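You operate a simulated robot arm through the tools that you are given. There is no shell and no other tool. Be economical: measure what you need, move in short steps, check, and stop when the job is done.

You run a simulated robot arm. Do the job below in one go: nothing can be reset, and whatever is moved stays where it is left.

JOB
Put the jar that says "parts" from the long wooden counter on the work top of the tall wooden shelving and the jar that says "Strawberry Jam" on the top of the blue turntable. Take the 20 inner tube carton from the long wooden counter and put it on the reel shelf of the tall wooden shelving. The order is free. Set down upright: jar, inner tube carton.
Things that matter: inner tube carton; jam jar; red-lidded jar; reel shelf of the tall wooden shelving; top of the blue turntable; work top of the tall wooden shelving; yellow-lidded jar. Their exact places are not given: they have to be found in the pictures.

The check looks at the end state, three seconds after you hand in, the way a careful person would. Anything else that was tipped, shoved, dropped, spilled or broken makes it a failure.

ROBOT AND FRAMES
A 6-joint arm with a fingered hand on a trunk, on a base that drives. Base frame: it is fixed to the floor where the robot stands at the start and does not move with it; the origin is under the middle of the robot, x ahead of it, y to its left, z up; the surface under the hand at the start is at about z = 80. Units: cm, degrees, N and s.
With the tool pointing down near the work surface it reaches from about 28 to 62 cm from the robot's upright axis, wherever it stands. Its first joint turns from -166.0 to 166.0 degrees. Places, roughly: reel shelf of the tall wooden shelving [-50, -230, 50]; top of the blue turntable [-310, -60, 80]; work top of the tall wooden shelving [-30, -230, 90]. Payload 3.2 kg.
Tool frame: the origin (TCP) lies between the finger pads and is the grasp point; the fingertips stand 2.2 cm ahead of it; z points along the fingers, y is the line along which they close. Largest opening 11.2 cm; the body of the gripper starts 6 cm behind the TCP. The gripper is a hand of 3 fingers: y runs from the thumb to the fingers, the wrist lies at [0, 0, -21.8] in the tool frame, and closing takes about 1.5 s.
Orientation is told as [roll, pitch, yaw] about the base's x, y, z axes, in that order, counted from this pose: with the fingers straight down and closing along the base's y, the tool's x points along the base's -x, its y along +y and its z along -z.

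CONTROLS
- The arm moves only by the tool nudge_tool. Its argument "targets" is a list of rows, each an object (a shift or turn left out is 0, a gripper value left out holds the last) with "fingers": the closure, from 0 (fully open) to 1 (shut); "dp": the shift along the tool's x, y, z in cm, a list of three; "turn": the turn, a rotation vector about the tool's x, y, z in degrees, a list of three. In form: [{"fingers": fingers, "dp": [x, y, z], "turn": [ax, ay, az]}, ...]. A call has 1 to 8 rows; each row shifts and turns the commanded pose from where the row before left it, along the tool's axes as they then stand. Rows are played at 5 a second. More than 5 cm and 8.6 degrees between two rows, or a gripper value outside its range, and nothing of the call is played. A pose out of reach is approached as far as the arm can. The call stops where the force on the tool passes 40 N (or 10 N more than at its start, if that is more) or the arm is blocked; 0.2 s more then pass. The fingers move at their own pace (about 10.8 cm/s each) and stop on an object; they squeeze with about 21 N. The grip force told is the motor's: it shows also when the fingers shut on nothing. Time passes only in rows, and 0.2 s behind the last, so rows that do not move let the fingers close. The reply holds the time, the measured pose of the TCP, the force on the tool along the base axes, the opening and the grip force, in the units named above and with some noise, with the torque about the TCP (base axes, N m) and any sound that the robot's microphone picked up.
- Cameras (640 x 400 px; columns grow to the right, rows downward): "scene" is now at [1.52, 14.03, 146.79]; the picture's right is [-0.36, -0.93, 0.00], its down [-0.67, 0.25, -0.70] and it looks along [0.66, -0.25, -0.71] (base axes); focal length 295 px, centre (320, 200). "wrist" rides on the gripper at [6.6, 0.3, -8.1] in the tool frame; the picture's right is [-0.05, 1.00, 0.00], its down [-0.77, -0.04, -0.64] and it looks along [-0.63, -0.03, 0.77] (tool axes); focal length 275 px, centre (320, 200).
- capture(camera): a new picture of that camera. It takes no simulated time.
- slide_trunk(by): slides the trunk up (or, below 0, down) by that many cm; the arm and the scene camera ride with it, the base frame stays. It gives what a move gives, with no picture.
- drive_base(legs): drives the robot by 1 to 6 legs, each [ahead, turn to the left] in cm and degrees, along the robot's own axes; the way and the turn of a leg run together, so that a leg with both is an arc; at most 150 cm and 180 degrees a leg. The arm and the cameras ride along, it lands a little off, and it stops where it bumps. It gives what a move gives.
- hand_shape(shape): the hand has 3 fingers and takes this shape, open, in about a second: jaw (thumb against the fingers, like two jaws); tri (thumb and two fingers); tip (a fingertip pinch); poke (one finger out to press); point (the index stretched); flat (the hand flat); cup (the hand cupped); fist (a fist). The gripper value then closes the fingers along that shape, each until it touches; the sizes above hold for jaw. It gives what a move gives, with no picture.
- turn_head(pan, tilt): turns the head with the scene camera to pan (to the left, within 155 degrees either way) and tilt (down, from -29 to 69), counted from straight ahead of the robot. It gives what a move gives.
- pixel_to_xyz(camera, pixels): for up to 12 pixels [column, row] of the newest picture of that camera ("zoom" is the newest enlarged one), the place [x, y, z] in the base frame of the surface seen there, good to about 0.2 cm. It takes no simulated time.
- enlarge(camera, box): a new picture of the part [left, top, right, bottom] of that camera's present view, enlarged. It takes no simulated time.
- finish_job(): hands the job in; it is judged then, once.

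Work in short steps. Measure before you move; look again where a grasp or a placing could have gone wrong, and mend it. You have 110 turns and 90 pictures in all, those below and enlarged ones among them. Open the gripper and draw the arm clear of the work before you hand the job in, unless the task says otherwise; then end with one line.

The tools are called after ">>>" by a JSON object that holds its "method" and its "body". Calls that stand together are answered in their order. nudge_tool: Moves the arm, as the interface text tells. Its arguments: {"type":"object","properties":{"targets":{"type":"array","items":{"type":"object","properties":{"fingers":{"type":"number"},"dp":{"type":"array","items":{"type":"number"}},"turn":{"type":"array","items":{"type":"number"}}}}}},"required":["targets"]} The other tools are called the same way: slide_trunk (by) slides the trunk up or down; hand_shape (shape) gives the hand a shape; drive_base (legs) drives the base; turn_head (pan, tilt) turns the head that bears the scene camera; capture (camera) takes a picture; pixel_to_xyz (camera, pixels) gives the place of the surface under pixels of a picture; enlarge (camera, box) takes an enlarged picture of a part of a camera's view; finish_job () hands the job in.

At the start:

```text
t: 0.0
eef_pos: [34.52, -21.32, 108.18]
ee_rot: [0.0, -0.1, 0.1]
contact_force: [0.8, -0.5, -0.2]
torque: [0.0, 0.03, 0.0]
gripper_width: 11.2
gripper_force: 0.1
shape: jaw
trunk travel left (down, up): [-50.0, 9.0]
robot x, y, heading: [-0.08, 0.22, -0.1]
head pan, tilt: [-20.8, 45.4]
```

scene: 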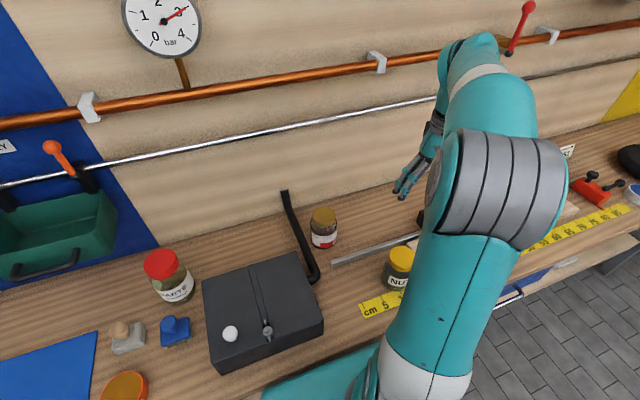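
wrist: 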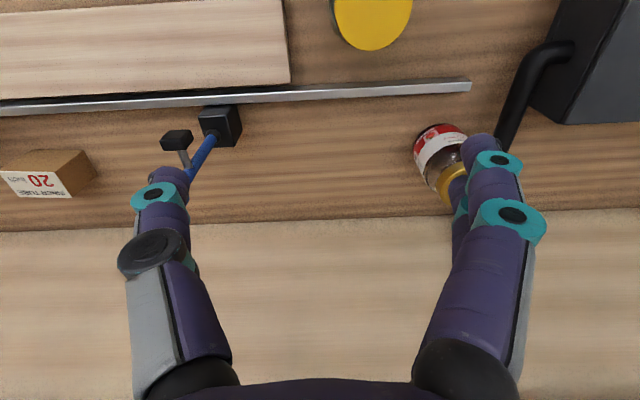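

The first pictures show a red-lidded jar near (170,277), a jar with a red label near (323,228), a yellow-lidded jar near (398,268), and a "20" carton in the wrist view near (45,175). I enlarge to read the labels.

>>> {"method": "enlarge", "body": {"camera": "scene", "box": [130, 190, 430, 378]}}

>>> {"method": "enlarge", "body": {"camera": "wrist", "box": [0, 60, 320, 260]}}

>>> {"method": "pixel_to_xyz", "body": {"camera": "scene", "pixels": [[162, 262], [178, 294], [323, 214], [324, 240], [402, 257], [396, 282], [265, 265], [130, 385], [174, 325], [125, 330], [215, 240], [310, 205]]}}

>>> {"method": "pixel_to_xyz", "body": {"camera": "wrist", "pixels": [[3, 175], [70, 192], [35, 185], [60, 150], [92, 170], [75, 180], [20, 160], [440, 180]]}}

```text
2.13 times, centred on (280, 284) of scene
```

zoom: 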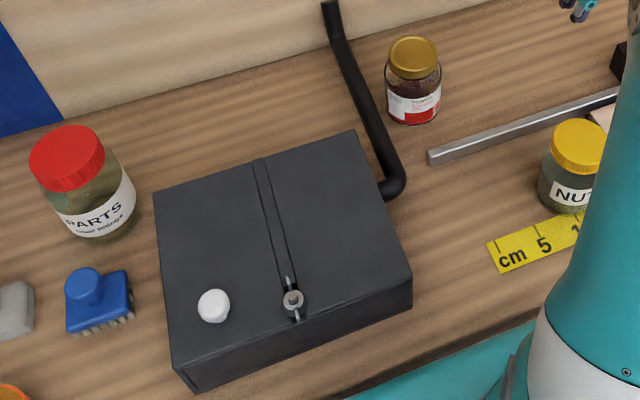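

```text
2.00 times, centred on (160, 160) of wrist
```

zoom: 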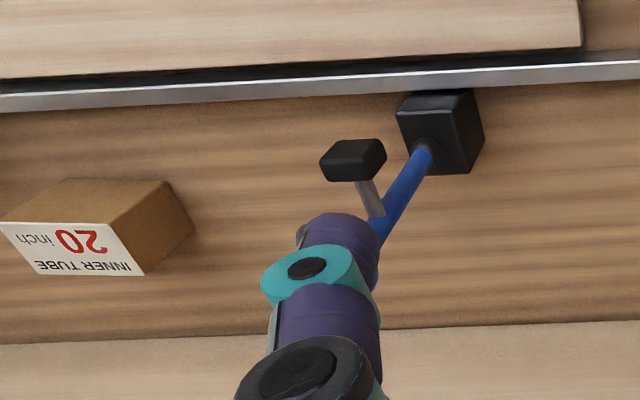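

```text
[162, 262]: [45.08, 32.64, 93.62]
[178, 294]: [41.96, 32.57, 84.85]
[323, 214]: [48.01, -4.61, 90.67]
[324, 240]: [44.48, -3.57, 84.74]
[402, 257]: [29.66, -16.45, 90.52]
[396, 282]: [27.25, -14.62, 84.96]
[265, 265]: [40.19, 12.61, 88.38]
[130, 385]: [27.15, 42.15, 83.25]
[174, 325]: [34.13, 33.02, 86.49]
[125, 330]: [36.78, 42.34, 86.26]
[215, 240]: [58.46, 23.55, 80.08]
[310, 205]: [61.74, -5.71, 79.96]
```

```text
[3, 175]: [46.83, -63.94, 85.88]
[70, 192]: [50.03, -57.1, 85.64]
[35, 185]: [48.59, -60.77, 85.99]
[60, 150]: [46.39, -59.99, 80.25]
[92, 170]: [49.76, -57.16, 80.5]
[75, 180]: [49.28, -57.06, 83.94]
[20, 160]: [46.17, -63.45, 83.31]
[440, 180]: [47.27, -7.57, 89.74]
```

Labels: red lid says PARTS, yellow says NUTS, jam jar has a red and white label. I aim the head at the carton and then at the destinations.

>>> {"method": "turn_head", "body": {"pan": -60, "tilt": 40}}

>>> {"method": "capture", "body": {"camera": "scene"}}

>>> {"method": "turn_head", "body": {"pan": -100, "tilt": 25}}

>>> {"method": "capture", "body": {"camera": "scene"}}

>>> {"method": "turn_head", "body": {"pan": 155, "tilt": 20}}

>>> {"method": "capture", "body": {"camera": "scene"}}

```text
t: 1.1
eef_pos: [34.47, -21.25, 108.16]
ee_rot: [0.0, -0.1, 0.2]
contact_force: [-0.4, -0.9, -0.1]
torque: [0.01, 0.01, 0.0]
gripper_width: 11.18
gripper_force: 0.0
shape: jaw
trunk travel left (down, up): [-50.0, 9.0]
robot x, y, heading: [-0.27, 0.47, -0.2]
head pan, tilt: [-60.0, 40.0]
```

```text
85 pictures are left
```

scene: 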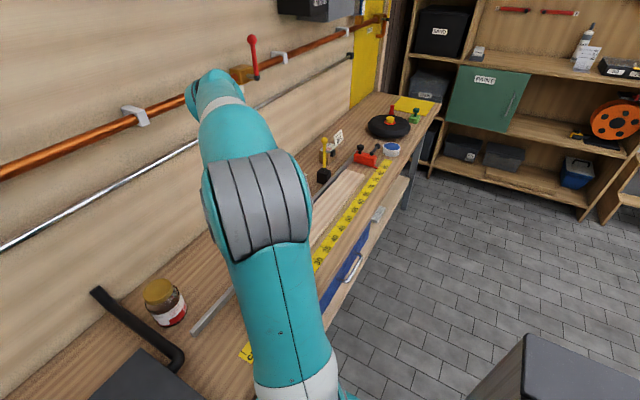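

```text
t: 2.1
eef_pos: [34.5, -21.17, 108.17]
ee_rot: [0.0, -0.1, 0.0]
contact_force: [0.8, 0.2, 1.4]
torque: [-0.05, -0.04, 0.0]
gripper_width: 11.19
gripper_force: 0.0
shape: jaw
trunk travel left (down, up): [-50.0, 9.0]
robot x, y, heading: [-0.18, 0.37, 0.0]
head pan, tilt: [-100.0, 25.0]
```

```text
84 pictures are left
```

scene: 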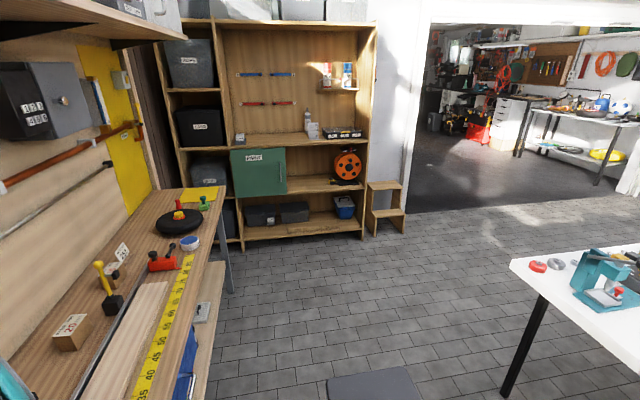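

```text
t: 5.7
eef_pos: [34.42, -21.28, 108.28]
ee_rot: [0.0, -0.1, 0.1]
contact_force: [0.4, -0.5, 0.0]
torque: [-0.01, 0.03, 0.0]
gripper_width: 11.19
gripper_force: 0.0
shape: jaw
trunk travel left (down, up): [-50.0, 9.0]
robot x, y, heading: [0.05, 0.37, 0.2]
head pan, tilt: [154.7, 20.0]
```

```text
83 pictures are left
```

scene: 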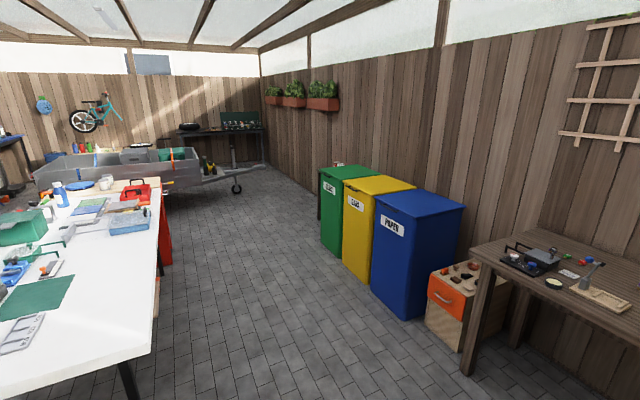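

The shelving is on the right: the reel shelf with the orange reel and the work top above. The blue turntable may be the disk at (80,187) in the last picture. I enlarge both.

>>> {"method": "enlarge", "body": {"camera": "scene", "box": [0, 160, 200, 285]}}

>>> {"method": "pixel_to_xyz", "body": {"camera": "scene", "pixels": [[80, 187], [70, 186], [90, 184], [100, 240], [40, 340], [155, 330], [15, 272], [300, 300], [160, 240], [105, 183]]}}

>>> {"method": "turn_head", "body": {"pan": -100, "tilt": 25}}

>>> {"method": "enlarge", "body": {"camera": "scene", "box": [200, 80, 424, 220]}}

>>> {"method": "capture", "body": {"camera": "scene"}}

>>> {"method": "pixel_to_xyz", "body": {"camera": "scene", "pixels": [[275, 140], [300, 140], [325, 138], [300, 146], [310, 182], [325, 188], [310, 193], [345, 180], [365, 140], [385, 190], [380, 215], [265, 170]]}}

>>> {"method": "pixel_to_xyz", "body": {"camera": "scene", "pixels": [[68, 326], [65, 345], [85, 330], [107, 306], [100, 280], [112, 285], [180, 220], [120, 250], [130, 300], [215, 270], [230, 270], [345, 395]]}}

```text
3.20 times, centred on (100, 222) of scene
```

zoom: 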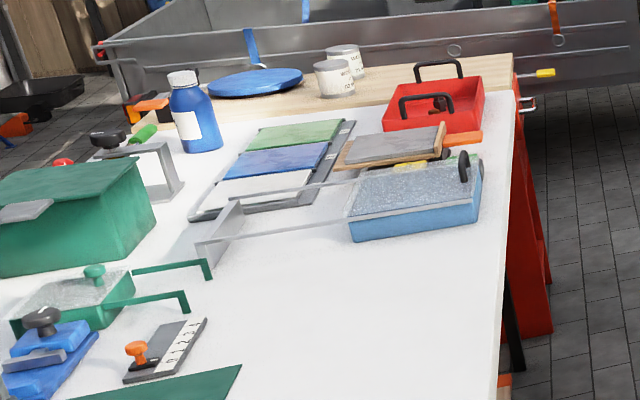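

```text
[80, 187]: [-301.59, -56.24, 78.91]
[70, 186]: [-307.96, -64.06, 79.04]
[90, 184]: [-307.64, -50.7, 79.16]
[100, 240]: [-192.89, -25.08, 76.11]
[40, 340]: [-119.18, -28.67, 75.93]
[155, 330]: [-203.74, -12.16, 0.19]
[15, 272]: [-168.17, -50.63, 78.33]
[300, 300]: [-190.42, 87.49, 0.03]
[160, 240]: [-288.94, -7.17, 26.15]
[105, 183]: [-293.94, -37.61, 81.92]
```

```text
t: 9.2
eef_pos: [34.39, -21.24, 108.24]
ee_rot: [0.0, -0.1, 0.1]
contact_force: [-0.2, 0.9, 0.0]
torque: [0.0, 0.03, -0.01]
gripper_width: 11.2
gripper_force: 0.1
shape: jaw
trunk travel left (down, up): [-50.0, 9.0]
robot x, y, heading: [-0.1, 0.35, -0.2]
head pan, tilt: [-100.0, 25.0]
```

```text
2.86 times, centred on (312, 150) of scene
```

zoom: 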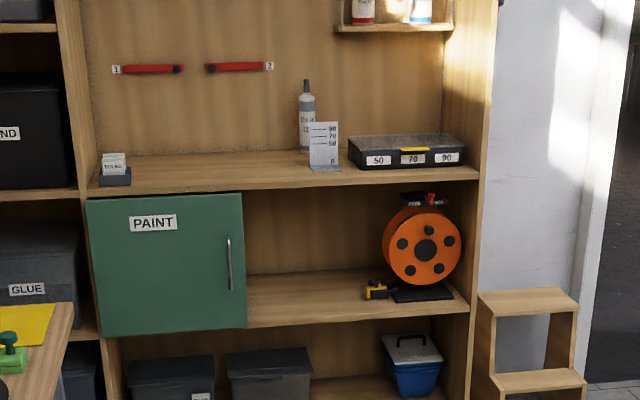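

```text
80 pictures are left
```

scene: 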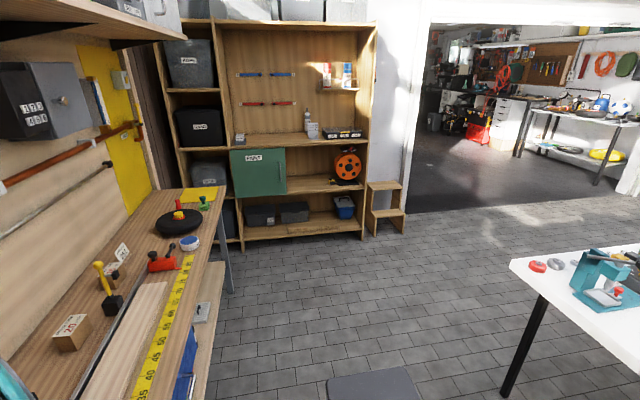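

```text
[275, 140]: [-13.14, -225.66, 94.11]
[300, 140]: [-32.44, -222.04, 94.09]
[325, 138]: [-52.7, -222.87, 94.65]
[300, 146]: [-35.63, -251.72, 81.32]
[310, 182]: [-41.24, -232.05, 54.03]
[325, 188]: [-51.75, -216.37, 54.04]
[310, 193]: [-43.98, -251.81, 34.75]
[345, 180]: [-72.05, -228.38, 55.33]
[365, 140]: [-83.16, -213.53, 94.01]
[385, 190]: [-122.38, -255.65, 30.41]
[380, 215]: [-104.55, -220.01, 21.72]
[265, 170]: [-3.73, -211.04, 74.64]
```

```text
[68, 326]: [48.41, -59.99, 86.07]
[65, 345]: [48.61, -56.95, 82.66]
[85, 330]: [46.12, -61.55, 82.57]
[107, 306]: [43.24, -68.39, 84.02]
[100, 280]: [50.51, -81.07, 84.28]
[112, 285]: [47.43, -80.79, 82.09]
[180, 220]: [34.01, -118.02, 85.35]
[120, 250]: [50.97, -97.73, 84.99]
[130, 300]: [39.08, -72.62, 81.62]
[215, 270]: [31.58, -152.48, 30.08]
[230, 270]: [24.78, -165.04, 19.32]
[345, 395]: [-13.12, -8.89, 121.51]
```

Work top is at z≈94, reel shelf at z≈54, turntable top at z≈79. I start with the PARTS jar and measure it closely.

>>> {"method": "turn_head", "body": {"pan": 35, "tilt": 45}}

>>> {"method": "enlarge", "body": {"camera": "scene", "box": [200, 125, 440, 275]}}

```text
t: 11.4
eef_pos: [34.43, -21.31, 108.29]
ee_rot: [0.0, -0.1, 0.1]
contact_force: [-0.7, -0.4, -0.4]
torque: [-0.02, -0.01, 0.03]
gripper_width: 11.19
gripper_force: 0.2
shape: jaw
trunk travel left (down, up): [-50.0, 9.0]
robot x, y, heading: [-0.67, 0.07, 0.2]
head pan, tilt: [35.0, 45.0]
```

```text
2.67 times, centred on (320, 200) of scene
```

zoom: 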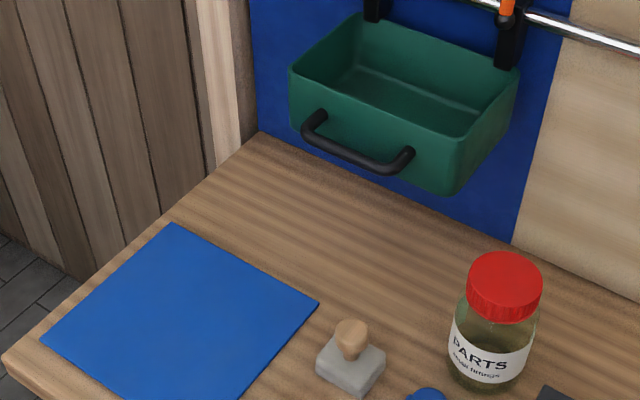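

The lid is seen at (505,283) in the zoom; I measure its rim, the body and the table around it.

>>> {"method": "pixel_to_xyz", "body": {"camera": "zoom", "pixels": [[506, 272], [474, 278], [538, 280], [508, 255], [503, 298], [506, 314], [488, 345], [485, 375], [452, 345], [532, 345], [460, 190], [515, 130]]}}

```text
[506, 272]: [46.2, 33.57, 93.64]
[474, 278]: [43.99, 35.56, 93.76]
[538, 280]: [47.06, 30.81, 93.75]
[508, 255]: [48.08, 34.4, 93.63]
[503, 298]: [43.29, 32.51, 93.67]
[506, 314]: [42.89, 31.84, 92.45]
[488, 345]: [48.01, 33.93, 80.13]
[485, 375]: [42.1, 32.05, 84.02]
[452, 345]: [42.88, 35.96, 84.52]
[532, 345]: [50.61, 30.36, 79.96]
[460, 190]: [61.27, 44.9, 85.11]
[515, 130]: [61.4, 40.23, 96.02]
```

Lid centre is at about (45.8, 33.2), top at 93.7, lid about 6 cm wide. I move above it at the present height.

>>> {"method": "nudge_tool", "body": {"targets": [{"dp": [-0.95, 4.54, 0]}, {"dp": [-0.95, 4.54, 0]}, {"dp": [-0.95, 4.54, 0]}, {"dp": [-0.95, 4.54, 0]}, {"dp": [-0.95, 4.54, 0]}, {"dp": [-0.95, 4.54, 0]}, {"dp": [-0.95, 4.54, 0]}, {"dp": [-0.95, 4.54, 0]}]}}

>>> {"method": "nudge_tool", "body": {"targets": [{"dp": [-0.95, 4.54, 0]}, {"dp": [-0.95, 4.54, 0]}, {"dp": [-0.95, 4.54, 0]}, {"dp": [-0.95, 4.54, 0]}, {"dp": [0, 0, 4]}, {"dp": [0, 0, 0]}]}}

>>> {"method": "capture", "body": {"camera": "wrist"}}

>>> {"method": "capture", "body": {"camera": "scene"}}

```text
t: 13.2
eef_pos: [41.68, 15.39, 108.09]
ee_rot: [0.0, -0.1, 0.1]
contact_force: [0.4, 0.0, -0.4]
torque: [0.0, 0.01, 0.03]
gripper_width: 11.19
gripper_force: 0.0
shape: jaw
trunk travel left (down, up): [-50.0, 9.0]
robot x, y, heading: [-0.01, 0.14, 0.0]
head pan, tilt: [35.0, 45.0]
```

```text
t: 14.6
eef_pos: [44.39, 30.47, 106.91]
ee_rot: [-0.1, 0.2, 0.0]
contact_force: [0.5, -0.4, -0.5]
torque: [-0.01, 0.02, -0.02]
gripper_width: 11.18
gripper_force: 0.1
shape: jaw
out of reach, approached as far as the arm can: row 4, 5
trunk travel left (down, up): [-50.0, 9.0]
robot x, y, heading: [0.09, 0.13, -0.1]
head pan, tilt: [35.0, 45.0]
```

```text
78 pictures are left
```

wrist: 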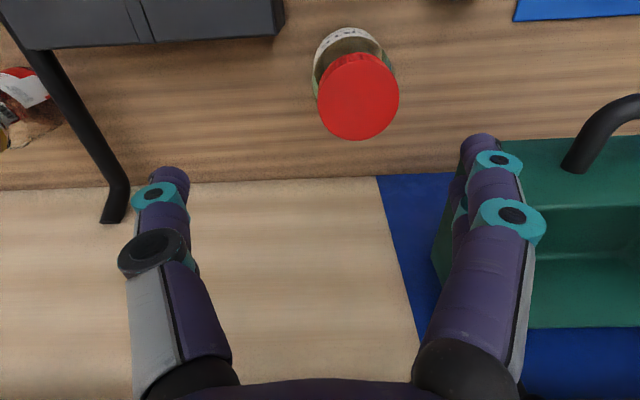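

```text
77 pictures are left
```

scene: 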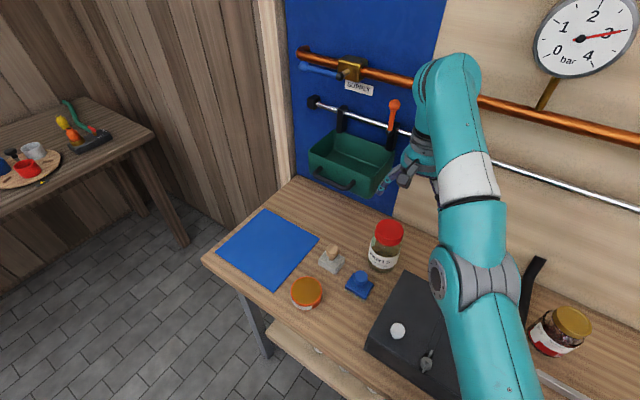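

The reach ran out at this height; lower down it is longer. I check the bin's extent near the right fingers first.

>>> {"method": "pixel_to_xyz", "body": {"camera": "wrist", "pixels": [[440, 235], [470, 300], [545, 140], [600, 130], [590, 160], [560, 300], [358, 95], [358, 58], [358, 138], [320, 95], [397, 95]]}}

>>> {"method": "nudge_tool", "body": {"targets": [{"dp": [0, 0, 4]}, {"dp": [0, 0, 3]}, {"dp": [0, 0, 0]}]}}

```text
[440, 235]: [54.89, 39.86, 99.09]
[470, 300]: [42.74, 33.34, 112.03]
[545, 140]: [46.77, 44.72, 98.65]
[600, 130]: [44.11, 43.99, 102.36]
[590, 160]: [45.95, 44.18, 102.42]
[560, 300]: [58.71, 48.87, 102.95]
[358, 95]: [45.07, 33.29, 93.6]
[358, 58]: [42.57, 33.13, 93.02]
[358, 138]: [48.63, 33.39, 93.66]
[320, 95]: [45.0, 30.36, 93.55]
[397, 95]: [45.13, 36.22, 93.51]
```

```text
t: 15.4
eef_pos: [44.41, 30.36, 106.87]
ee_rot: [-0.3, 0.1, 0.1]
contact_force: [-0.5, 0.3, 0.4]
torque: [-0.03, 0.02, -0.02]
gripper_width: 11.18
gripper_force: 0.0
shape: jaw
out of reach, approached as far as the arm can: row 1, 2
trunk travel left (down, up): [-50.0, 9.0]
robot x, y, heading: [0.02, 0.34, -0.1]
head pan, tilt: [35.0, 45.0]
```

The bin's rim is close to the fingers at y≈40+, and reach is short. I draw the arm back to the start pose side and drive the base sideways to face the jar.

>>> {"method": "nudge_tool", "body": {"targets": [{"dp": [0.95, -4.5, 0]}, {"dp": [0.95, -4.5, 0]}, {"dp": [0.95, -4.5, 0]}, {"dp": [0.95, -4.5, 0]}, {"dp": [0.95, -4.5, 0]}, {"dp": [0.95, -4.5, 0]}, {"dp": [0.95, -4.5, 0]}]}}

>>> {"method": "turn_head", "body": {"pan": 80, "tilt": 40}}

>>> {"method": "capture", "body": {"camera": "scene"}}

```text
t: 16.9
eef_pos: [50.37, 21.57, 106.9]
ee_rot: [0.0, 0.4, 13.5]
contact_force: [-0.1, -1.2, -0.4]
torque: [0.12, 0.03, 0.02]
gripper_width: 11.21
gripper_force: 0.0
shape: jaw
out of reach, approached as far as the arm can: row 1, 2, 3, 4, 5, 6, 7
trunk travel left (down, up): [-50.0, 9.0]
robot x, y, heading: [-0.33, 0.4, 7.5]
head pan, tilt: [35.0, 45.0]
stopped in row 7: the arm was blocked; the commanded pose is now the measured one
```

```text
t: 18.0
eef_pos: [51.89, 22.51, 106.02]
ee_rot: [-0.3, 1.5, 11.8]
contact_force: [0.2, -0.2, 0.5]
torque: [0.02, 0.01, 0.01]
gripper_width: 11.2
gripper_force: 0.0
shape: jaw
trunk travel left (down, up): [-50.0, 9.0]
robot x, y, heading: [-0.15, 1.26, 5.6]
head pan, tilt: [80.0, 40.0]
```

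```text
76 pictures are left
```

scene: 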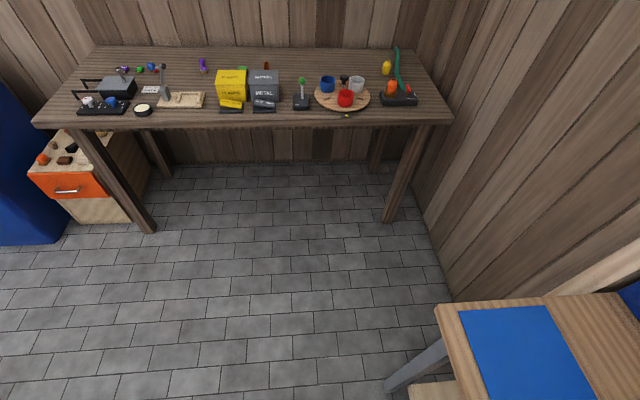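

The arm got blocked and the base was twisted to 5.6°. I look at the arm to see what it touches.

>>> {"method": "turn_head", "body": {"pan": 5, "tilt": 25}}

>>> {"method": "capture", "body": {"camera": "scene"}}

>>> {"method": "capture", "body": {"camera": "wrist"}}

```text
t: 19.5
eef_pos: [51.97, 22.47, 106.15]
ee_rot: [-0.1, 1.4, 11.9]
contact_force: [0.3, 0.2, -0.2]
torque: [0.0, 0.0, 0.03]
gripper_width: 11.18
gripper_force: 0.1
shape: jaw
trunk travel left (down, up): [-50.0, 9.0]
robot x, y, heading: [-0.05, 1.26, 5.0]
head pan, tilt: [5.0, 25.0]
```

```text
75 pictures are left
```

scene: 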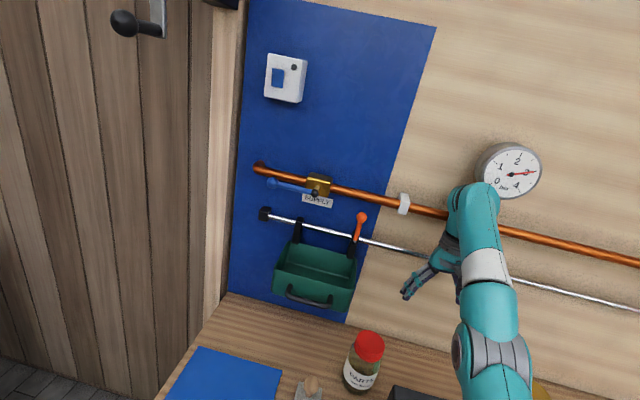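

```text
74 pictures are left
```

wrist: 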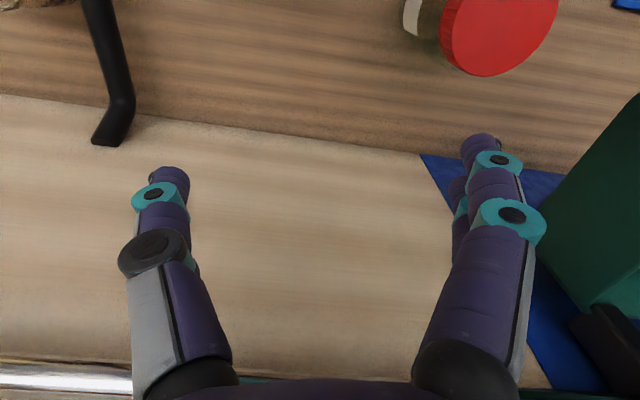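

The wrist has been pressing on the copper pipe at the wall. I draw the tool straight back toward the robot; then I'll tilt the hand so the wrist stays away from the wall.

>>> {"method": "nudge_tool", "body": {"targets": [{"dp": [4, 0, 0]}, {"dp": [4, 0, 0]}, {"dp": [4, 0, 0]}, {"dp": [4, 0, 0]}, {"dp": [0, 0, 0]}]}}

>>> {"method": "capture", "body": {"camera": "scene"}}

```text
t: 19.8
eef_pos: [52.52, 13.27, 104.59]
ee_rot: [10.2, 1.5, 13.5]
contact_force: [5.4, -8.7, 5.6]
torque: [0.65, 0.31, 0.05]
gripper_width: 11.2
gripper_force: 0.1
shape: jaw
trunk travel left (down, up): [-50.0, 9.0]
robot x, y, heading: [-0.31, 1.09, 5.3]
head pan, tilt: [5.0, 25.0]
stopped in row 1: the arm was blocked; the commanded pose is now the measured one
```

```text
73 pictures are left
```

scene: 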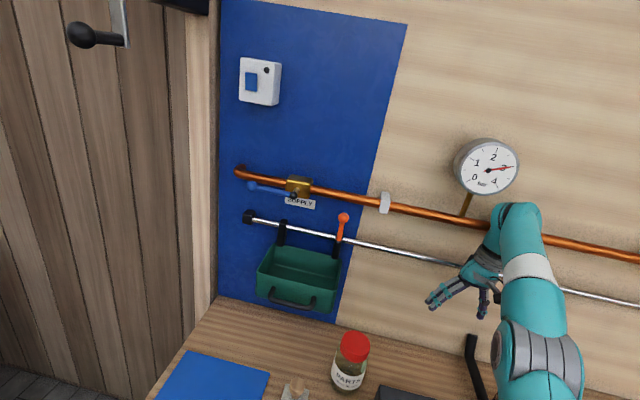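

The arm is still hung up at the pipe; I back the base off to free it.

>>> {"method": "drive_base", "body": {"legs": [[-25, 0]]}}

>>> {"method": "capture", "body": {"camera": "scene"}}

```text
t: 20.6
eef_pos: [50.75, -1.36, 100.8]
ee_rot: [16.5, 0.0, 13.3]
contact_force: [-2.5, -3.2, 3.7]
torque: [0.36, -0.2, -0.09]
gripper_width: 11.17
gripper_force: 0.1
shape: jaw
trunk travel left (down, up): [-50.0, 9.0]
robot x, y, heading: [-0.76, 0.8, 5.1]
head pan, tilt: [5.0, 25.0]
stopped in leg 1: the robot was blocked; the commanded pose is now the measured one
```

```text
72 pictures are left
```

scene: 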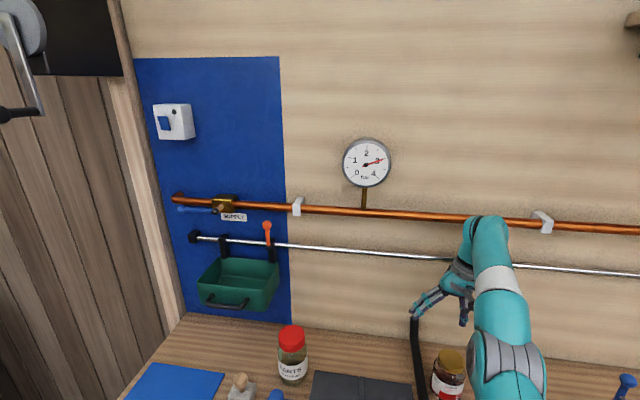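

The picture shifted more than the readings tell. I check known points (jar lid at (291,340), jam lid at (451,360)) against their former coordinates.

>>> {"method": "pixel_to_xyz", "body": {"camera": "scene", "pixels": [[291, 335], [451, 358], [366, 160], [480, 230], [470, 285], [418, 305], [465, 315], [495, 280], [415, 340], [490, 222]]}}

>>> {"method": "capture", "body": {"camera": "wrist"}}

```text
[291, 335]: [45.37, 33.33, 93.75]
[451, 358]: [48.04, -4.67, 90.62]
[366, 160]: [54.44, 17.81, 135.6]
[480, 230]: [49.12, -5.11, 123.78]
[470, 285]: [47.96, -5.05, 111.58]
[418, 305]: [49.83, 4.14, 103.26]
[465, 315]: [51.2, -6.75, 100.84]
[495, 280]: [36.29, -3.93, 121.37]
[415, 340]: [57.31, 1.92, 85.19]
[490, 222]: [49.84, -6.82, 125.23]
```

```text
71 pictures are left
```

wrist: 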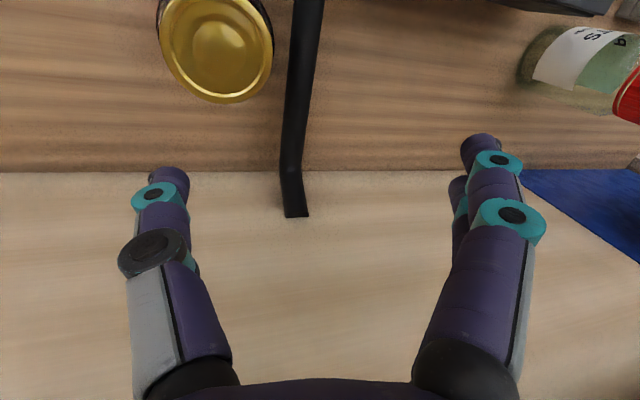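

Objects are unmoved. I look closely at the wrist against the pipe.

>>> {"method": "enlarge", "body": {"camera": "scene", "box": [380, 190, 580, 315]}}

>>> {"method": "pixel_to_xyz", "body": {"camera": "scene", "pixels": [[420, 213], [560, 226], [420, 253], [560, 268], [470, 216], [505, 300], [510, 340], [545, 215]]}}

```text
3.20 times, centred on (480, 252) of scene
```

zoom: 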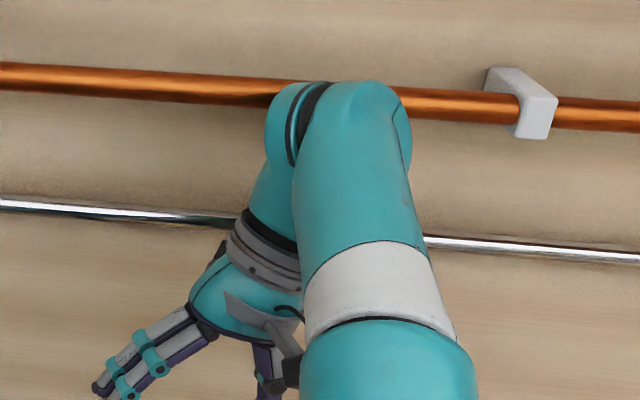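

```text
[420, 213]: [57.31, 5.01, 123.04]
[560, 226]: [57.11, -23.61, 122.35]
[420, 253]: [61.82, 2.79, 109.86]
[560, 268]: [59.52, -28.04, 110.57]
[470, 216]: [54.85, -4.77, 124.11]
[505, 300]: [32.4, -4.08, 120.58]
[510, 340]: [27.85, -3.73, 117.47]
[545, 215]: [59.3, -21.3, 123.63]
```

The wrist front (x≈55) touches the pipe (x≈58 minus its radius). I try a small pull-back and check.

>>> {"method": "nudge_tool", "body": {"targets": [{"dp": [1.5, 0, 0]}, {"dp": [1.5, 0, 0]}, {"dp": [0, 0, 0]}, {"dp": [0, 0, 0]}]}}

```text
t: 20.9
eef_pos: [51.73, -0.4, 95.01]
ee_rot: [19.0, 6.7, 14.3]
contact_force: [-1.0, -0.5, 0.3]
torque: [0.04, -0.1, -0.02]
gripper_width: 11.19
gripper_force: 0.0
shape: jaw
trunk travel left (down, up): [-50.0, 9.0]
robot x, y, heading: [-0.64, 0.95, 5.3]
head pan, tilt: [5.0, 25.0]
stopped in row 1: the arm was blocked; the commanded pose is now the measured one
```

The hand dropped to z≈95 instead. I look at the rest of the arm before doing more.

>>> {"method": "turn_head", "body": {"pan": -25, "tilt": 55}}

>>> {"method": "capture", "body": {"camera": "scene"}}

>>> {"method": "capture", "body": {"camera": "wrist"}}

```text
t: 21.9
eef_pos: [53.41, -0.33, 96.1]
ee_rot: [18.3, 6.3, 14.4]
contact_force: [0.3, 0.0, 0.1]
torque: [-0.02, 0.0, 0.01]
gripper_width: 11.21
gripper_force: 0.1
shape: jaw
trunk travel left (down, up): [-50.0, 9.0]
robot x, y, heading: [-0.46, 1.11, 5.6]
head pan, tilt: [-25.0, 55.0]
```

```text
69 pictures are left
```

scene: 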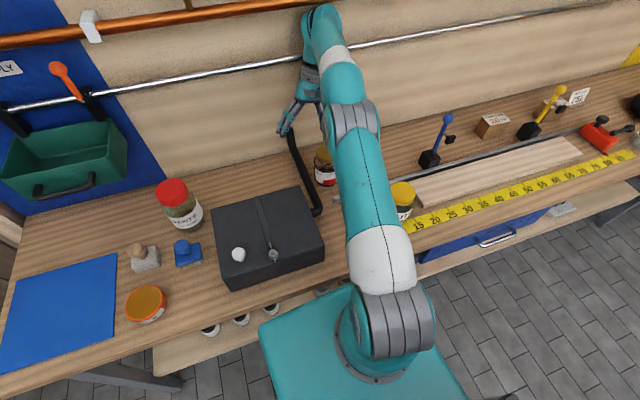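

```text
68 pictures are left
```

wrist: 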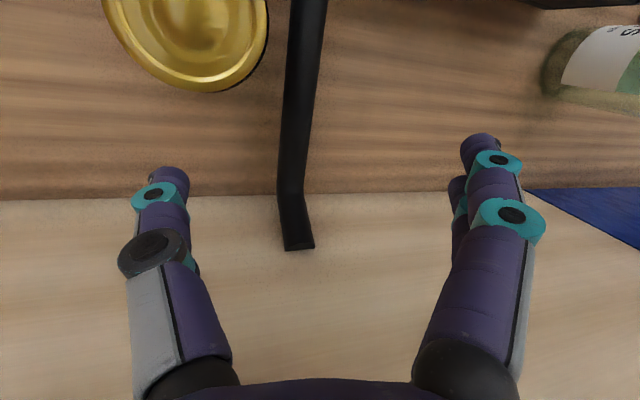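

The arm leans out nearly straight. I measure the links to see if one touches the NUTS jar or the counter.

>>> {"method": "pixel_to_xyz", "body": {"camera": "scene", "pixels": [[352, 130], [370, 190], [375, 240], [395, 320], [335, 70], [322, 20], [402, 190], [395, 215], [360, 330], [300, 310], [355, 120], [310, 90]]}}

>>> {"method": "enlarge", "body": {"camera": "scene", "box": [260, 80, 460, 205]}}

```text
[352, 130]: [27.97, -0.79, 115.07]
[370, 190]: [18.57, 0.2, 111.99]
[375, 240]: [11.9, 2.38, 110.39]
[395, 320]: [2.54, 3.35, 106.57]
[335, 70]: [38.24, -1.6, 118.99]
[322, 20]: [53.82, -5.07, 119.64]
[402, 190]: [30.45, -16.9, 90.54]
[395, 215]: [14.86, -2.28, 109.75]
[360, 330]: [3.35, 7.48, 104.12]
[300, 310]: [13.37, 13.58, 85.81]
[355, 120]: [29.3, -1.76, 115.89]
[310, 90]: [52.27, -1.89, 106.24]
```

```text
3.20 times, centred on (360, 142) of scene
```

zoom: 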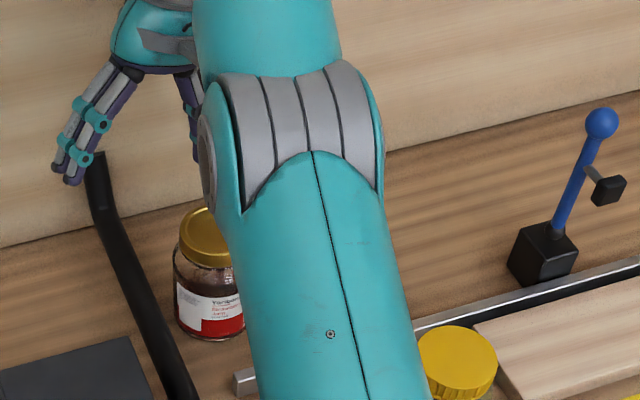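

Contact force now reads about zero, with the wrist's front around x≈55.5. I try backing the base a little again.

>>> {"method": "drive_base", "body": {"legs": [[-10, 0]]}}

>>> {"method": "capture", "body": {"camera": "scene"}}

```text
t: 23.0
eef_pos: [44.57, -1.85, 96.8]
ee_rot: [18.3, 5.3, 14.4]
contact_force: [-0.7, -1.1, 0.4]
torque: [0.0, -0.05, 0.01]
gripper_width: 11.23
gripper_force: 0.0
shape: jaw
trunk travel left (down, up): [-50.0, 9.0]
robot x, y, heading: [-10.34, 0.07, 5.4]
head pan, tilt: [-25.0, 55.0]
```

```text
66 pictures are left
```

scene: 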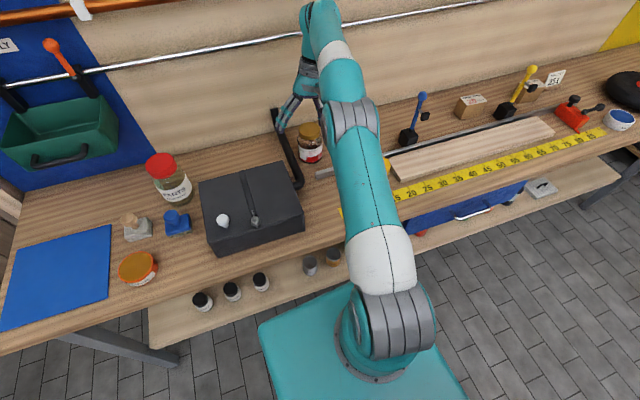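

That freed it: the base backed 10 cm. I back 20 more, then straighten the hand.

>>> {"method": "drive_base", "body": {"legs": [[-20, -5]]}}

>>> {"method": "nudge_tool", "body": {"targets": [{"dp": [3, 0, 0]}, {"dp": [3, 0, 0]}, {"dp": [3, 0, 0]}, {"dp": [3, 0, 0]}, {"dp": [0, 0, 0]}]}}

```text
t: 24.6
eef_pos: [24.39, -7.74, 96.7]
ee_rot: [18.3, 5.4, 9.5]
contact_force: [0.4, 0.6, 0.2]
torque: [0.02, -0.04, 0.02]
gripper_width: 11.2
gripper_force: 0.1
shape: jaw
trunk travel left (down, up): [-50.0, 9.0]
robot x, y, heading: [-30.43, -1.01, 0.2]
head pan, tilt: [-25.0, 55.0]
```

```text
t: 25.8
eef_pos: [12.83, -9.55, 97.79]
ee_rot: [18.3, 5.4, 9.3]
contact_force: [-0.4, 0.5, -0.9]
torque: [0.03, 0.0, -0.01]
gripper_width: 11.19
gripper_force: 0.1
shape: jaw
trunk travel left (down, up): [-50.0, 9.0]
robot x, y, heading: [-30.59, -0.95, 0.2]
head pan, tilt: [-25.0, 55.0]
```

The arm works normally again. I straighten the hand, raise it a bit, then tilt it 45° with the fingers pointing outward-down.

>>> {"method": "nudge_tool", "body": {"targets": [{"dp": [0, 0, -2], "turn": [6.1, 0, 0]}, {"dp": [0, 0, -2], "turn": [6.1, 0, 0]}, {"dp": [0, 0, -2], "turn": [6.1, 0, 0]}, {"turn": [0, -5.4, 0]}, {"turn": [0, 0, 8.5]}, {"turn": [0, -7.5, 0]}, {"turn": [0, -7.5, 0]}, {"turn": [0, -7.5, 0]}]}}

>>> {"method": "nudge_tool", "body": {"targets": [{"turn": [0, -7.5, 0]}, {"turn": [0, -7.5, 0]}, {"turn": [0, -7.5, 0]}, {}]}}

```text
t: 27.6
eef_pos: [13.34, -10.74, 103.61]
ee_rot: [0.0, -22.6, 0.9]
contact_force: [1.2, -0.2, 0.4]
torque: [-0.03, 0.01, 0.0]
gripper_width: 11.21
gripper_force: 0.1
shape: jaw
trunk travel left (down, up): [-50.0, 9.0]
robot x, y, heading: [-30.27, -0.69, 0.2]
head pan, tilt: [-25.0, 55.0]
```

```text
t: 28.6
eef_pos: [13.37, -10.72, 103.71]
ee_rot: [-0.1, -45.1, 0.9]
contact_force: [0.8, 0.5, -0.6]
torque: [-0.01, -0.02, -0.04]
gripper_width: 11.21
gripper_force: 0.0
shape: jaw
trunk travel left (down, up): [-50.0, 9.0]
robot x, y, heading: [-30.6, -0.72, 0.3]
head pan, tilt: [-25.0, 55.0]
```

The pose is good. I drive to stand before the PARTS jar with heading about 20°.

>>> {"method": "drive_base", "body": {"legs": [[0, 35], [25, 0], [0, -15]]}}

>>> {"method": "turn_head", "body": {"pan": 0, "tilt": 45}}

>>> {"method": "capture", "body": {"camera": "scene"}}

```text
t: 33.0
eef_pos: [34.51, 19.77, 103.67]
ee_rot: [0.0, -45.1, 21.2]
contact_force: [-0.6, -0.7, 0.1]
torque: [0.01, -0.02, -0.01]
gripper_width: 11.18
gripper_force: 0.1
shape: jaw
trunk travel left (down, up): [-50.0, 9.0]
robot x, y, heading: [-10.19, 13.95, 20.5]
head pan, tilt: [-25.0, 55.0]
```

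```text
t: 33.9
eef_pos: [34.47, 19.77, 103.71]
ee_rot: [0.0, -45.0, 21.1]
contact_force: [0.1, 1.4, 1.2]
torque: [0.0, 0.0, 0.01]
gripper_width: 11.2
gripper_force: 0.0
shape: jaw
trunk travel left (down, up): [-50.0, 9.0]
robot x, y, heading: [-10.15, 13.44, 20.4]
head pan, tilt: [0.0, 45.0]
```

```text
65 pictures are left
```

scene: 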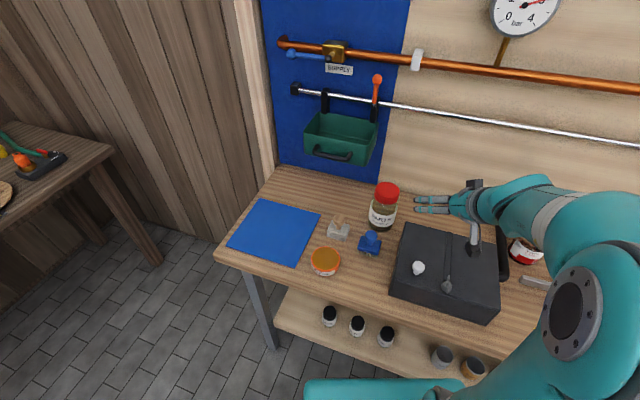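

The hand points at the jar nicely. I shift left 8.7 cm, advance part way, and check with the wrist camera.

>>> {"method": "nudge_tool", "body": {"targets": [{"dp": [0, 4.3, 0]}, {"dp": [0, 4.3, 0]}, {"dp": [0, 0, 4]}, {"dp": [0, 0, 4]}, {}]}}

>>> {"method": "capture", "body": {"camera": "wrist"}}

```text
t: 35.1
eef_pos: [36.71, 30.14, 99.01]
ee_rot: [-0.1, -44.7, 21.2]
contact_force: [-0.2, 0.4, -0.6]
torque: [-0.02, -0.02, -0.01]
gripper_width: 11.22
gripper_force: 0.0
shape: jaw
out of reach, approached as far as the arm can: row 4
trunk travel left (down, up): [-50.0, 9.0]
robot x, y, heading: [-10.02, 13.64, 20.6]
head pan, tilt: [0.0, 45.0]
```

```text
64 pictures are left
```

wrist: 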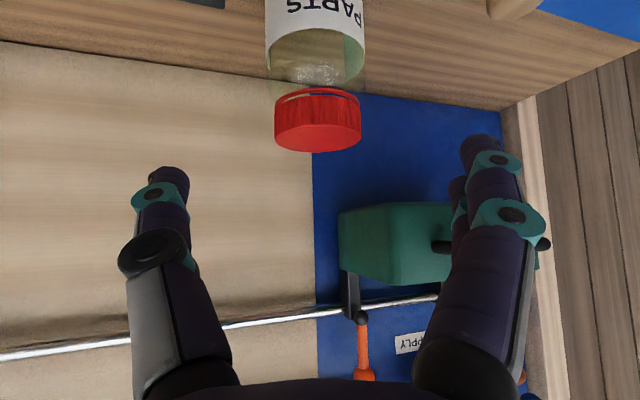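

Row 4 was beyond reach at this height, so I lower the trunk 6 cm, keeping the fingertips above the small stamps, and try advancing again.

>>> {"method": "slide_trunk", "body": {"by": -6}}

>>> {"method": "nudge_tool", "body": {"targets": [{"dp": [-1.5, 0, 1.5]}, {}]}}

```text
t: 36.1
eef_pos: [36.68, 30.09, 93.02]
ee_rot: [0.0, -44.8, 21.2]
contact_force: [0.5, -0.3, 0.4]
torque: [0.01, -0.01, 0.0]
gripper_width: 11.2
gripper_force: 0.1
shape: jaw
trunk travel left (down, up): [-44.0, 15.0]
robot x, y, heading: [-10.26, 13.44, 20.5]
head pan, tilt: [0.0, 45.0]
```

```text
t: 36.7
eef_pos: [38.84, 30.91, 92.99]
ee_rot: [-0.1, -44.8, 21.2]
contact_force: [0.5, -0.6, -0.2]
torque: [0.01, 0.02, 0.0]
gripper_width: 11.19
gripper_force: 0.0
shape: jaw
trunk travel left (down, up): [-44.0, 15.0]
robot x, y, heading: [-10.03, 13.89, 20.3]
head pan, tilt: [0.0, 45.0]
```

Horizontal advance works. The lid is centred at column 318, so I advance 6.5 cm at this height and then look.

>>> {"method": "nudge_tool", "body": {"targets": [{"dp": [-2.3, 0, 2.3]}, {"dp": [-2.3, 0, 2.3]}, {}]}}

>>> {"method": "capture", "body": {"camera": "wrist"}}

>>> {"method": "capture", "body": {"camera": "scene"}}

```text
t: 37.5
eef_pos: [44.79, 33.36, 93.01]
ee_rot: [-0.1, -44.7, 21.2]
contact_force: [-0.2, -0.2, 0.2]
torque: [0.0, -0.02, 0.01]
gripper_width: 11.22
gripper_force: 0.1
shape: jaw
trunk travel left (down, up): [-44.0, 15.0]
robot x, y, heading: [-10.21, 13.51, 20.6]
head pan, tilt: [0.0, 45.0]
```

```text
63 pictures are left
```

wrist: 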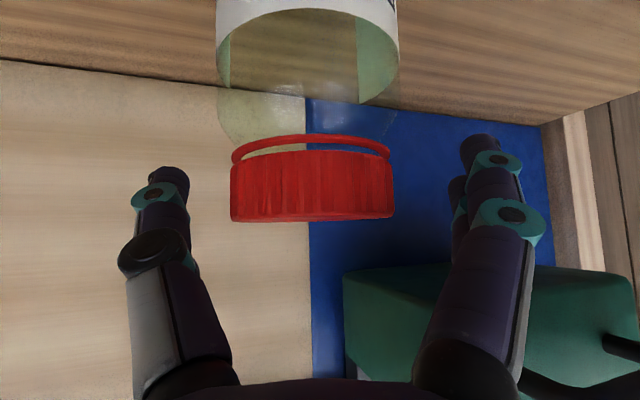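

```text
62 pictures are left
```

scene: 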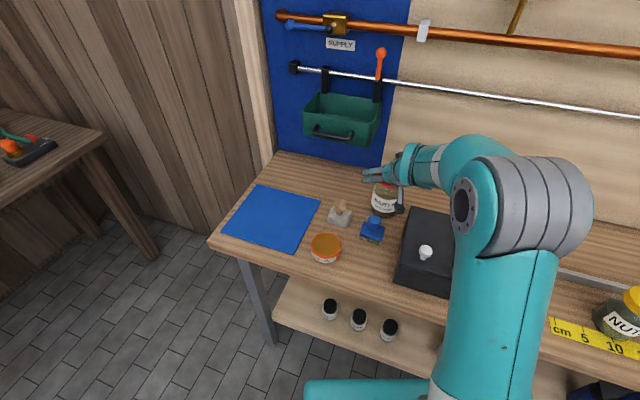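

The hand straddles the lid. I lower the trunk 4 cm so the pads come to the body just below the lid, then close.

>>> {"method": "slide_trunk", "body": {"by": -4}}

>>> {"method": "nudge_tool", "body": {"targets": [{"fingers": 0.3}, {"fingers": 0.6}, {"fingers": 1}, {}, {}, {}, {}, {}]}}

>>> {"method": "capture", "body": {"camera": "wrist"}}

```text
t: 38.4
eef_pos: [44.75, 33.39, 88.92]
ee_rot: [0.0, -44.9, 21.2]
contact_force: [-0.1, 1.1, -0.8]
torque: [-0.01, 0.0, -0.02]
gripper_width: 11.2
gripper_force: 0.1
shape: jaw
trunk travel left (down, up): [-40.0, 19.0]
robot x, y, heading: [-10.19, 13.82, 20.8]
head pan, tilt: [0.0, 45.0]
```

```text
t: 40.1
eef_pos: [44.62, 33.27, 88.87]
ee_rot: [-0.1, -44.8, 21.3]
contact_force: [0.6, -1.2, 0.0]
torque: [-0.04, -0.02, 0.0]
gripper_width: 6.47
gripper_force: 20.6
shape: jaw
trunk travel left (down, up): [-40.0, 19.0]
robot x, y, heading: [-10.2, 13.74, 20.6]
head pan, tilt: [0.0, 45.0]
```

```text
61 pictures are left
```

wrist: 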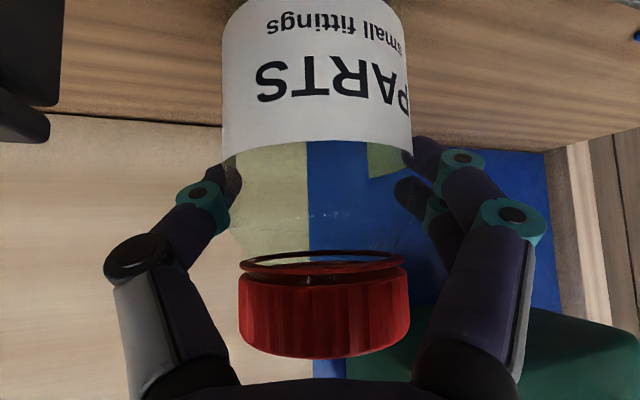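

Gripped at 6.5 cm with 20.6 N. I lift with the trunk.

>>> {"method": "slide_trunk", "body": {"by": 14}}

>>> {"method": "capture", "body": {"camera": "wrist"}}

```text
t: 41.8
eef_pos: [44.75, 33.38, 102.9]
ee_rot: [0.0, -44.7, 21.3]
contact_force: [0.4, 0.1, -3.6]
torque: [0.0, 0.03, -0.04]
gripper_width: 6.52
gripper_force: 21.1
shape: jaw
trunk travel left (down, up): [-54.0, 5.0]
robot x, y, heading: [-10.02, 13.74, 20.2]
head pan, tilt: [0.0, 45.0]
```

```text
60 pictures are left
```

wrist: 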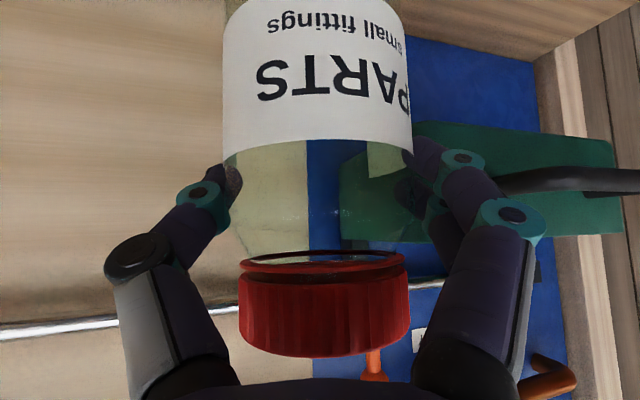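

Jar held, base bottom at z≈94. I raise the trunk the last 5 cm and back off from the counter, then turn toward the shelving.

>>> {"method": "slide_trunk", "body": {"by": 4.8}}

>>> {"method": "drive_base", "body": {"legs": [[-28, 0], [0, -105], [100, 0]]}}

>>> {"method": "turn_head", "body": {"pan": 0, "tilt": 35}}

>>> {"method": "capture", "body": {"camera": "scene"}}

```text
t: 42.7
eef_pos: [44.69, 33.22, 107.66]
ee_rot: [0.0, -44.7, 21.2]
contact_force: [0.1, 0.5, -3.6]
torque: [0.01, 0.03, 0.01]
gripper_width: 6.51
gripper_force: 21.0
shape: jaw
trunk travel left (down, up): [-58.8, 0.2]
robot x, y, heading: [-10.11, 13.82, 20.6]
head pan, tilt: [0.0, 45.0]
```

```text
t: 53.9
eef_pos: [-25.59, -154.43, 107.74]
ee_rot: [0.0, -44.7, -85.4]
contact_force: [1.2, 0.2, -3.0]
torque: [0.05, -0.03, 0.03]
gripper_width: 6.53
gripper_force: 21.3
shape: jaw
trunk travel left (down, up): [-58.8, 0.2]
robot x, y, heading: [-28.71, -96.4, -85.9]
head pan, tilt: [0.0, 45.0]
```

```text
t: 54.6
eef_pos: [-25.52, -154.31, 107.79]
ee_rot: [0.0, -44.7, -85.5]
contact_force: [-0.5, 0.4, -2.4]
torque: [0.03, 0.0, -0.01]
gripper_width: 6.55
gripper_force: 20.8
shape: jaw
trunk travel left (down, up): [-58.8, 0.2]
robot x, y, heading: [-29.01, -96.39, -86.1]
head pan, tilt: [0.0, 35.0]
```

```text
59 pictures are left
```

scene: 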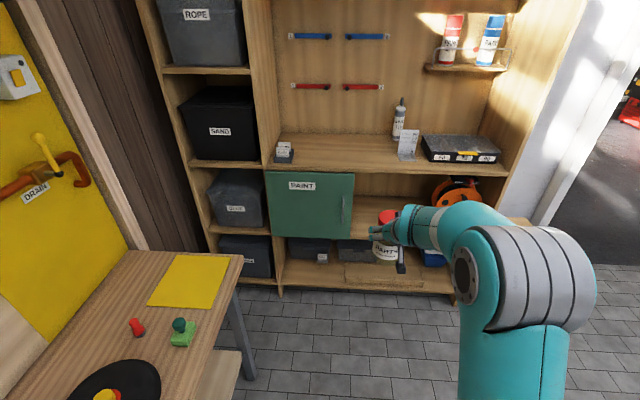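

The work top is clear between the note holder at (285,150) and the bottle at (398,118). I measure its edges and free area, and the reel shelf.

>>> {"method": "pixel_to_xyz", "body": {"camera": "scene", "pixels": [[340, 150], [340, 165], [340, 137], [292, 160], [285, 150], [398, 135], [408, 155], [425, 158], [366, 188], [355, 225], [400, 205], [340, 185]]}}

>>> {"method": "enlarge", "body": {"camera": "scene", "box": [260, 90, 520, 252]}}

```text
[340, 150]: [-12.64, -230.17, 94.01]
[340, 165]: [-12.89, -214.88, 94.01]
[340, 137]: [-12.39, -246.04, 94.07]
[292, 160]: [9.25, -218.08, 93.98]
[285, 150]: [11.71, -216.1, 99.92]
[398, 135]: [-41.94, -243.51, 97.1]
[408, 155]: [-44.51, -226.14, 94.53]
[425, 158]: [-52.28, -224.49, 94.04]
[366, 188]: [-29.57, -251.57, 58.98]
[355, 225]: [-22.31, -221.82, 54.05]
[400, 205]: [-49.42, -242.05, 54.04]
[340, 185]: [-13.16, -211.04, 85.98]
```

```text
2.46 times, centred on (390, 171) of scene
```

zoom: 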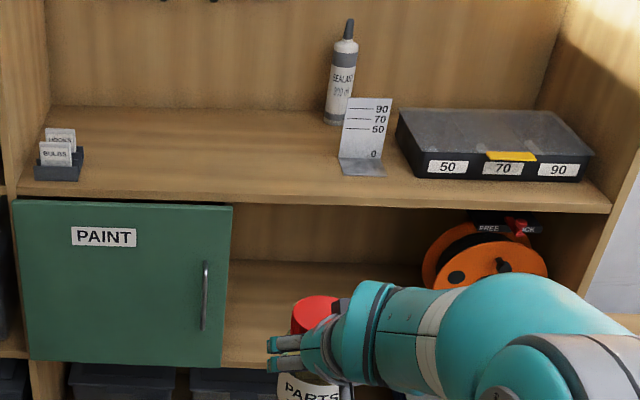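

Free area on the work top spans x −40…5, y −250…−213, z 94. Driving 69 cm ahead brings the jar to about (−20.6, −223).

>>> {"method": "drive_base", "body": {"legs": [[69, 0]]}}

>>> {"method": "capture", "body": {"camera": "scene"}}

>>> {"method": "capture", "body": {"camera": "wrist"}}

```text
t: 58.4
eef_pos: [-20.46, -222.35, 107.67]
ee_rot: [0.0, -44.8, -85.2]
contact_force: [-0.3, -0.9, -3.4]
torque: [-0.01, -0.03, -0.02]
gripper_width: 6.53
gripper_force: 20.8
shape: jaw
trunk travel left (down, up): [-58.8, 0.2]
robot x, y, heading: [-23.52, -164.29, -85.7]
head pan, tilt: [0.0, 35.0]
```

```text
57 pictures are left
```

scene: 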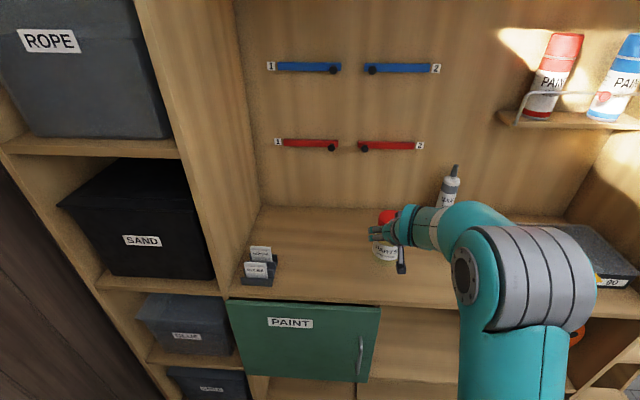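

```text
56 pictures are left
```

wrist: 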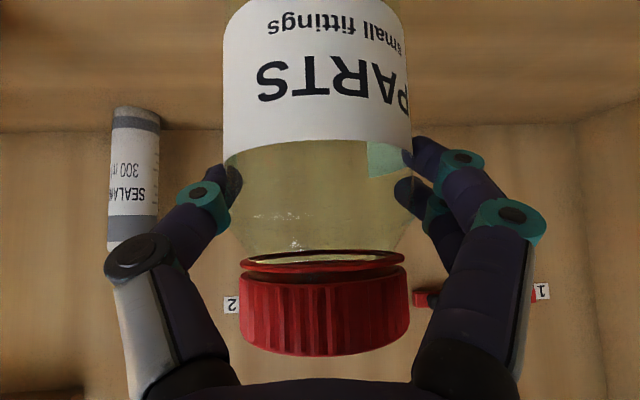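

Well placed. I lower the trunk toward contact (expected TCP z≈102.9).

>>> {"method": "slide_trunk", "body": {"by": -4.5}}

>>> {"method": "slide_trunk", "body": {"by": -0.3}}

```text
t: 59.3
eef_pos: [-20.39, -222.28, 103.23]
ee_rot: [-0.1, -44.7, -85.2]
contact_force: [0.2, -0.1, -3.3]
torque: [0.05, 0.04, -0.03]
gripper_width: 6.51
gripper_force: 21.3
shape: jaw
trunk travel left (down, up): [-54.3, 4.7]
robot x, y, heading: [-23.93, -164.88, -86.0]
head pan, tilt: [0.0, 35.0]
```

```text
t: 59.8
eef_pos: [-20.4, -222.47, 102.89]
ee_rot: [-0.1, -44.8, -85.2]
contact_force: [0.0, -0.3, -0.9]
torque: [-0.02, 0.03, 0.01]
gripper_width: 6.54
gripper_force: 20.9
shape: jaw
trunk travel left (down, up): [-54.0, 5.0]
robot x, y, heading: [-23.72, -164.14, -85.9]
head pan, tilt: [0.0, 35.0]
```

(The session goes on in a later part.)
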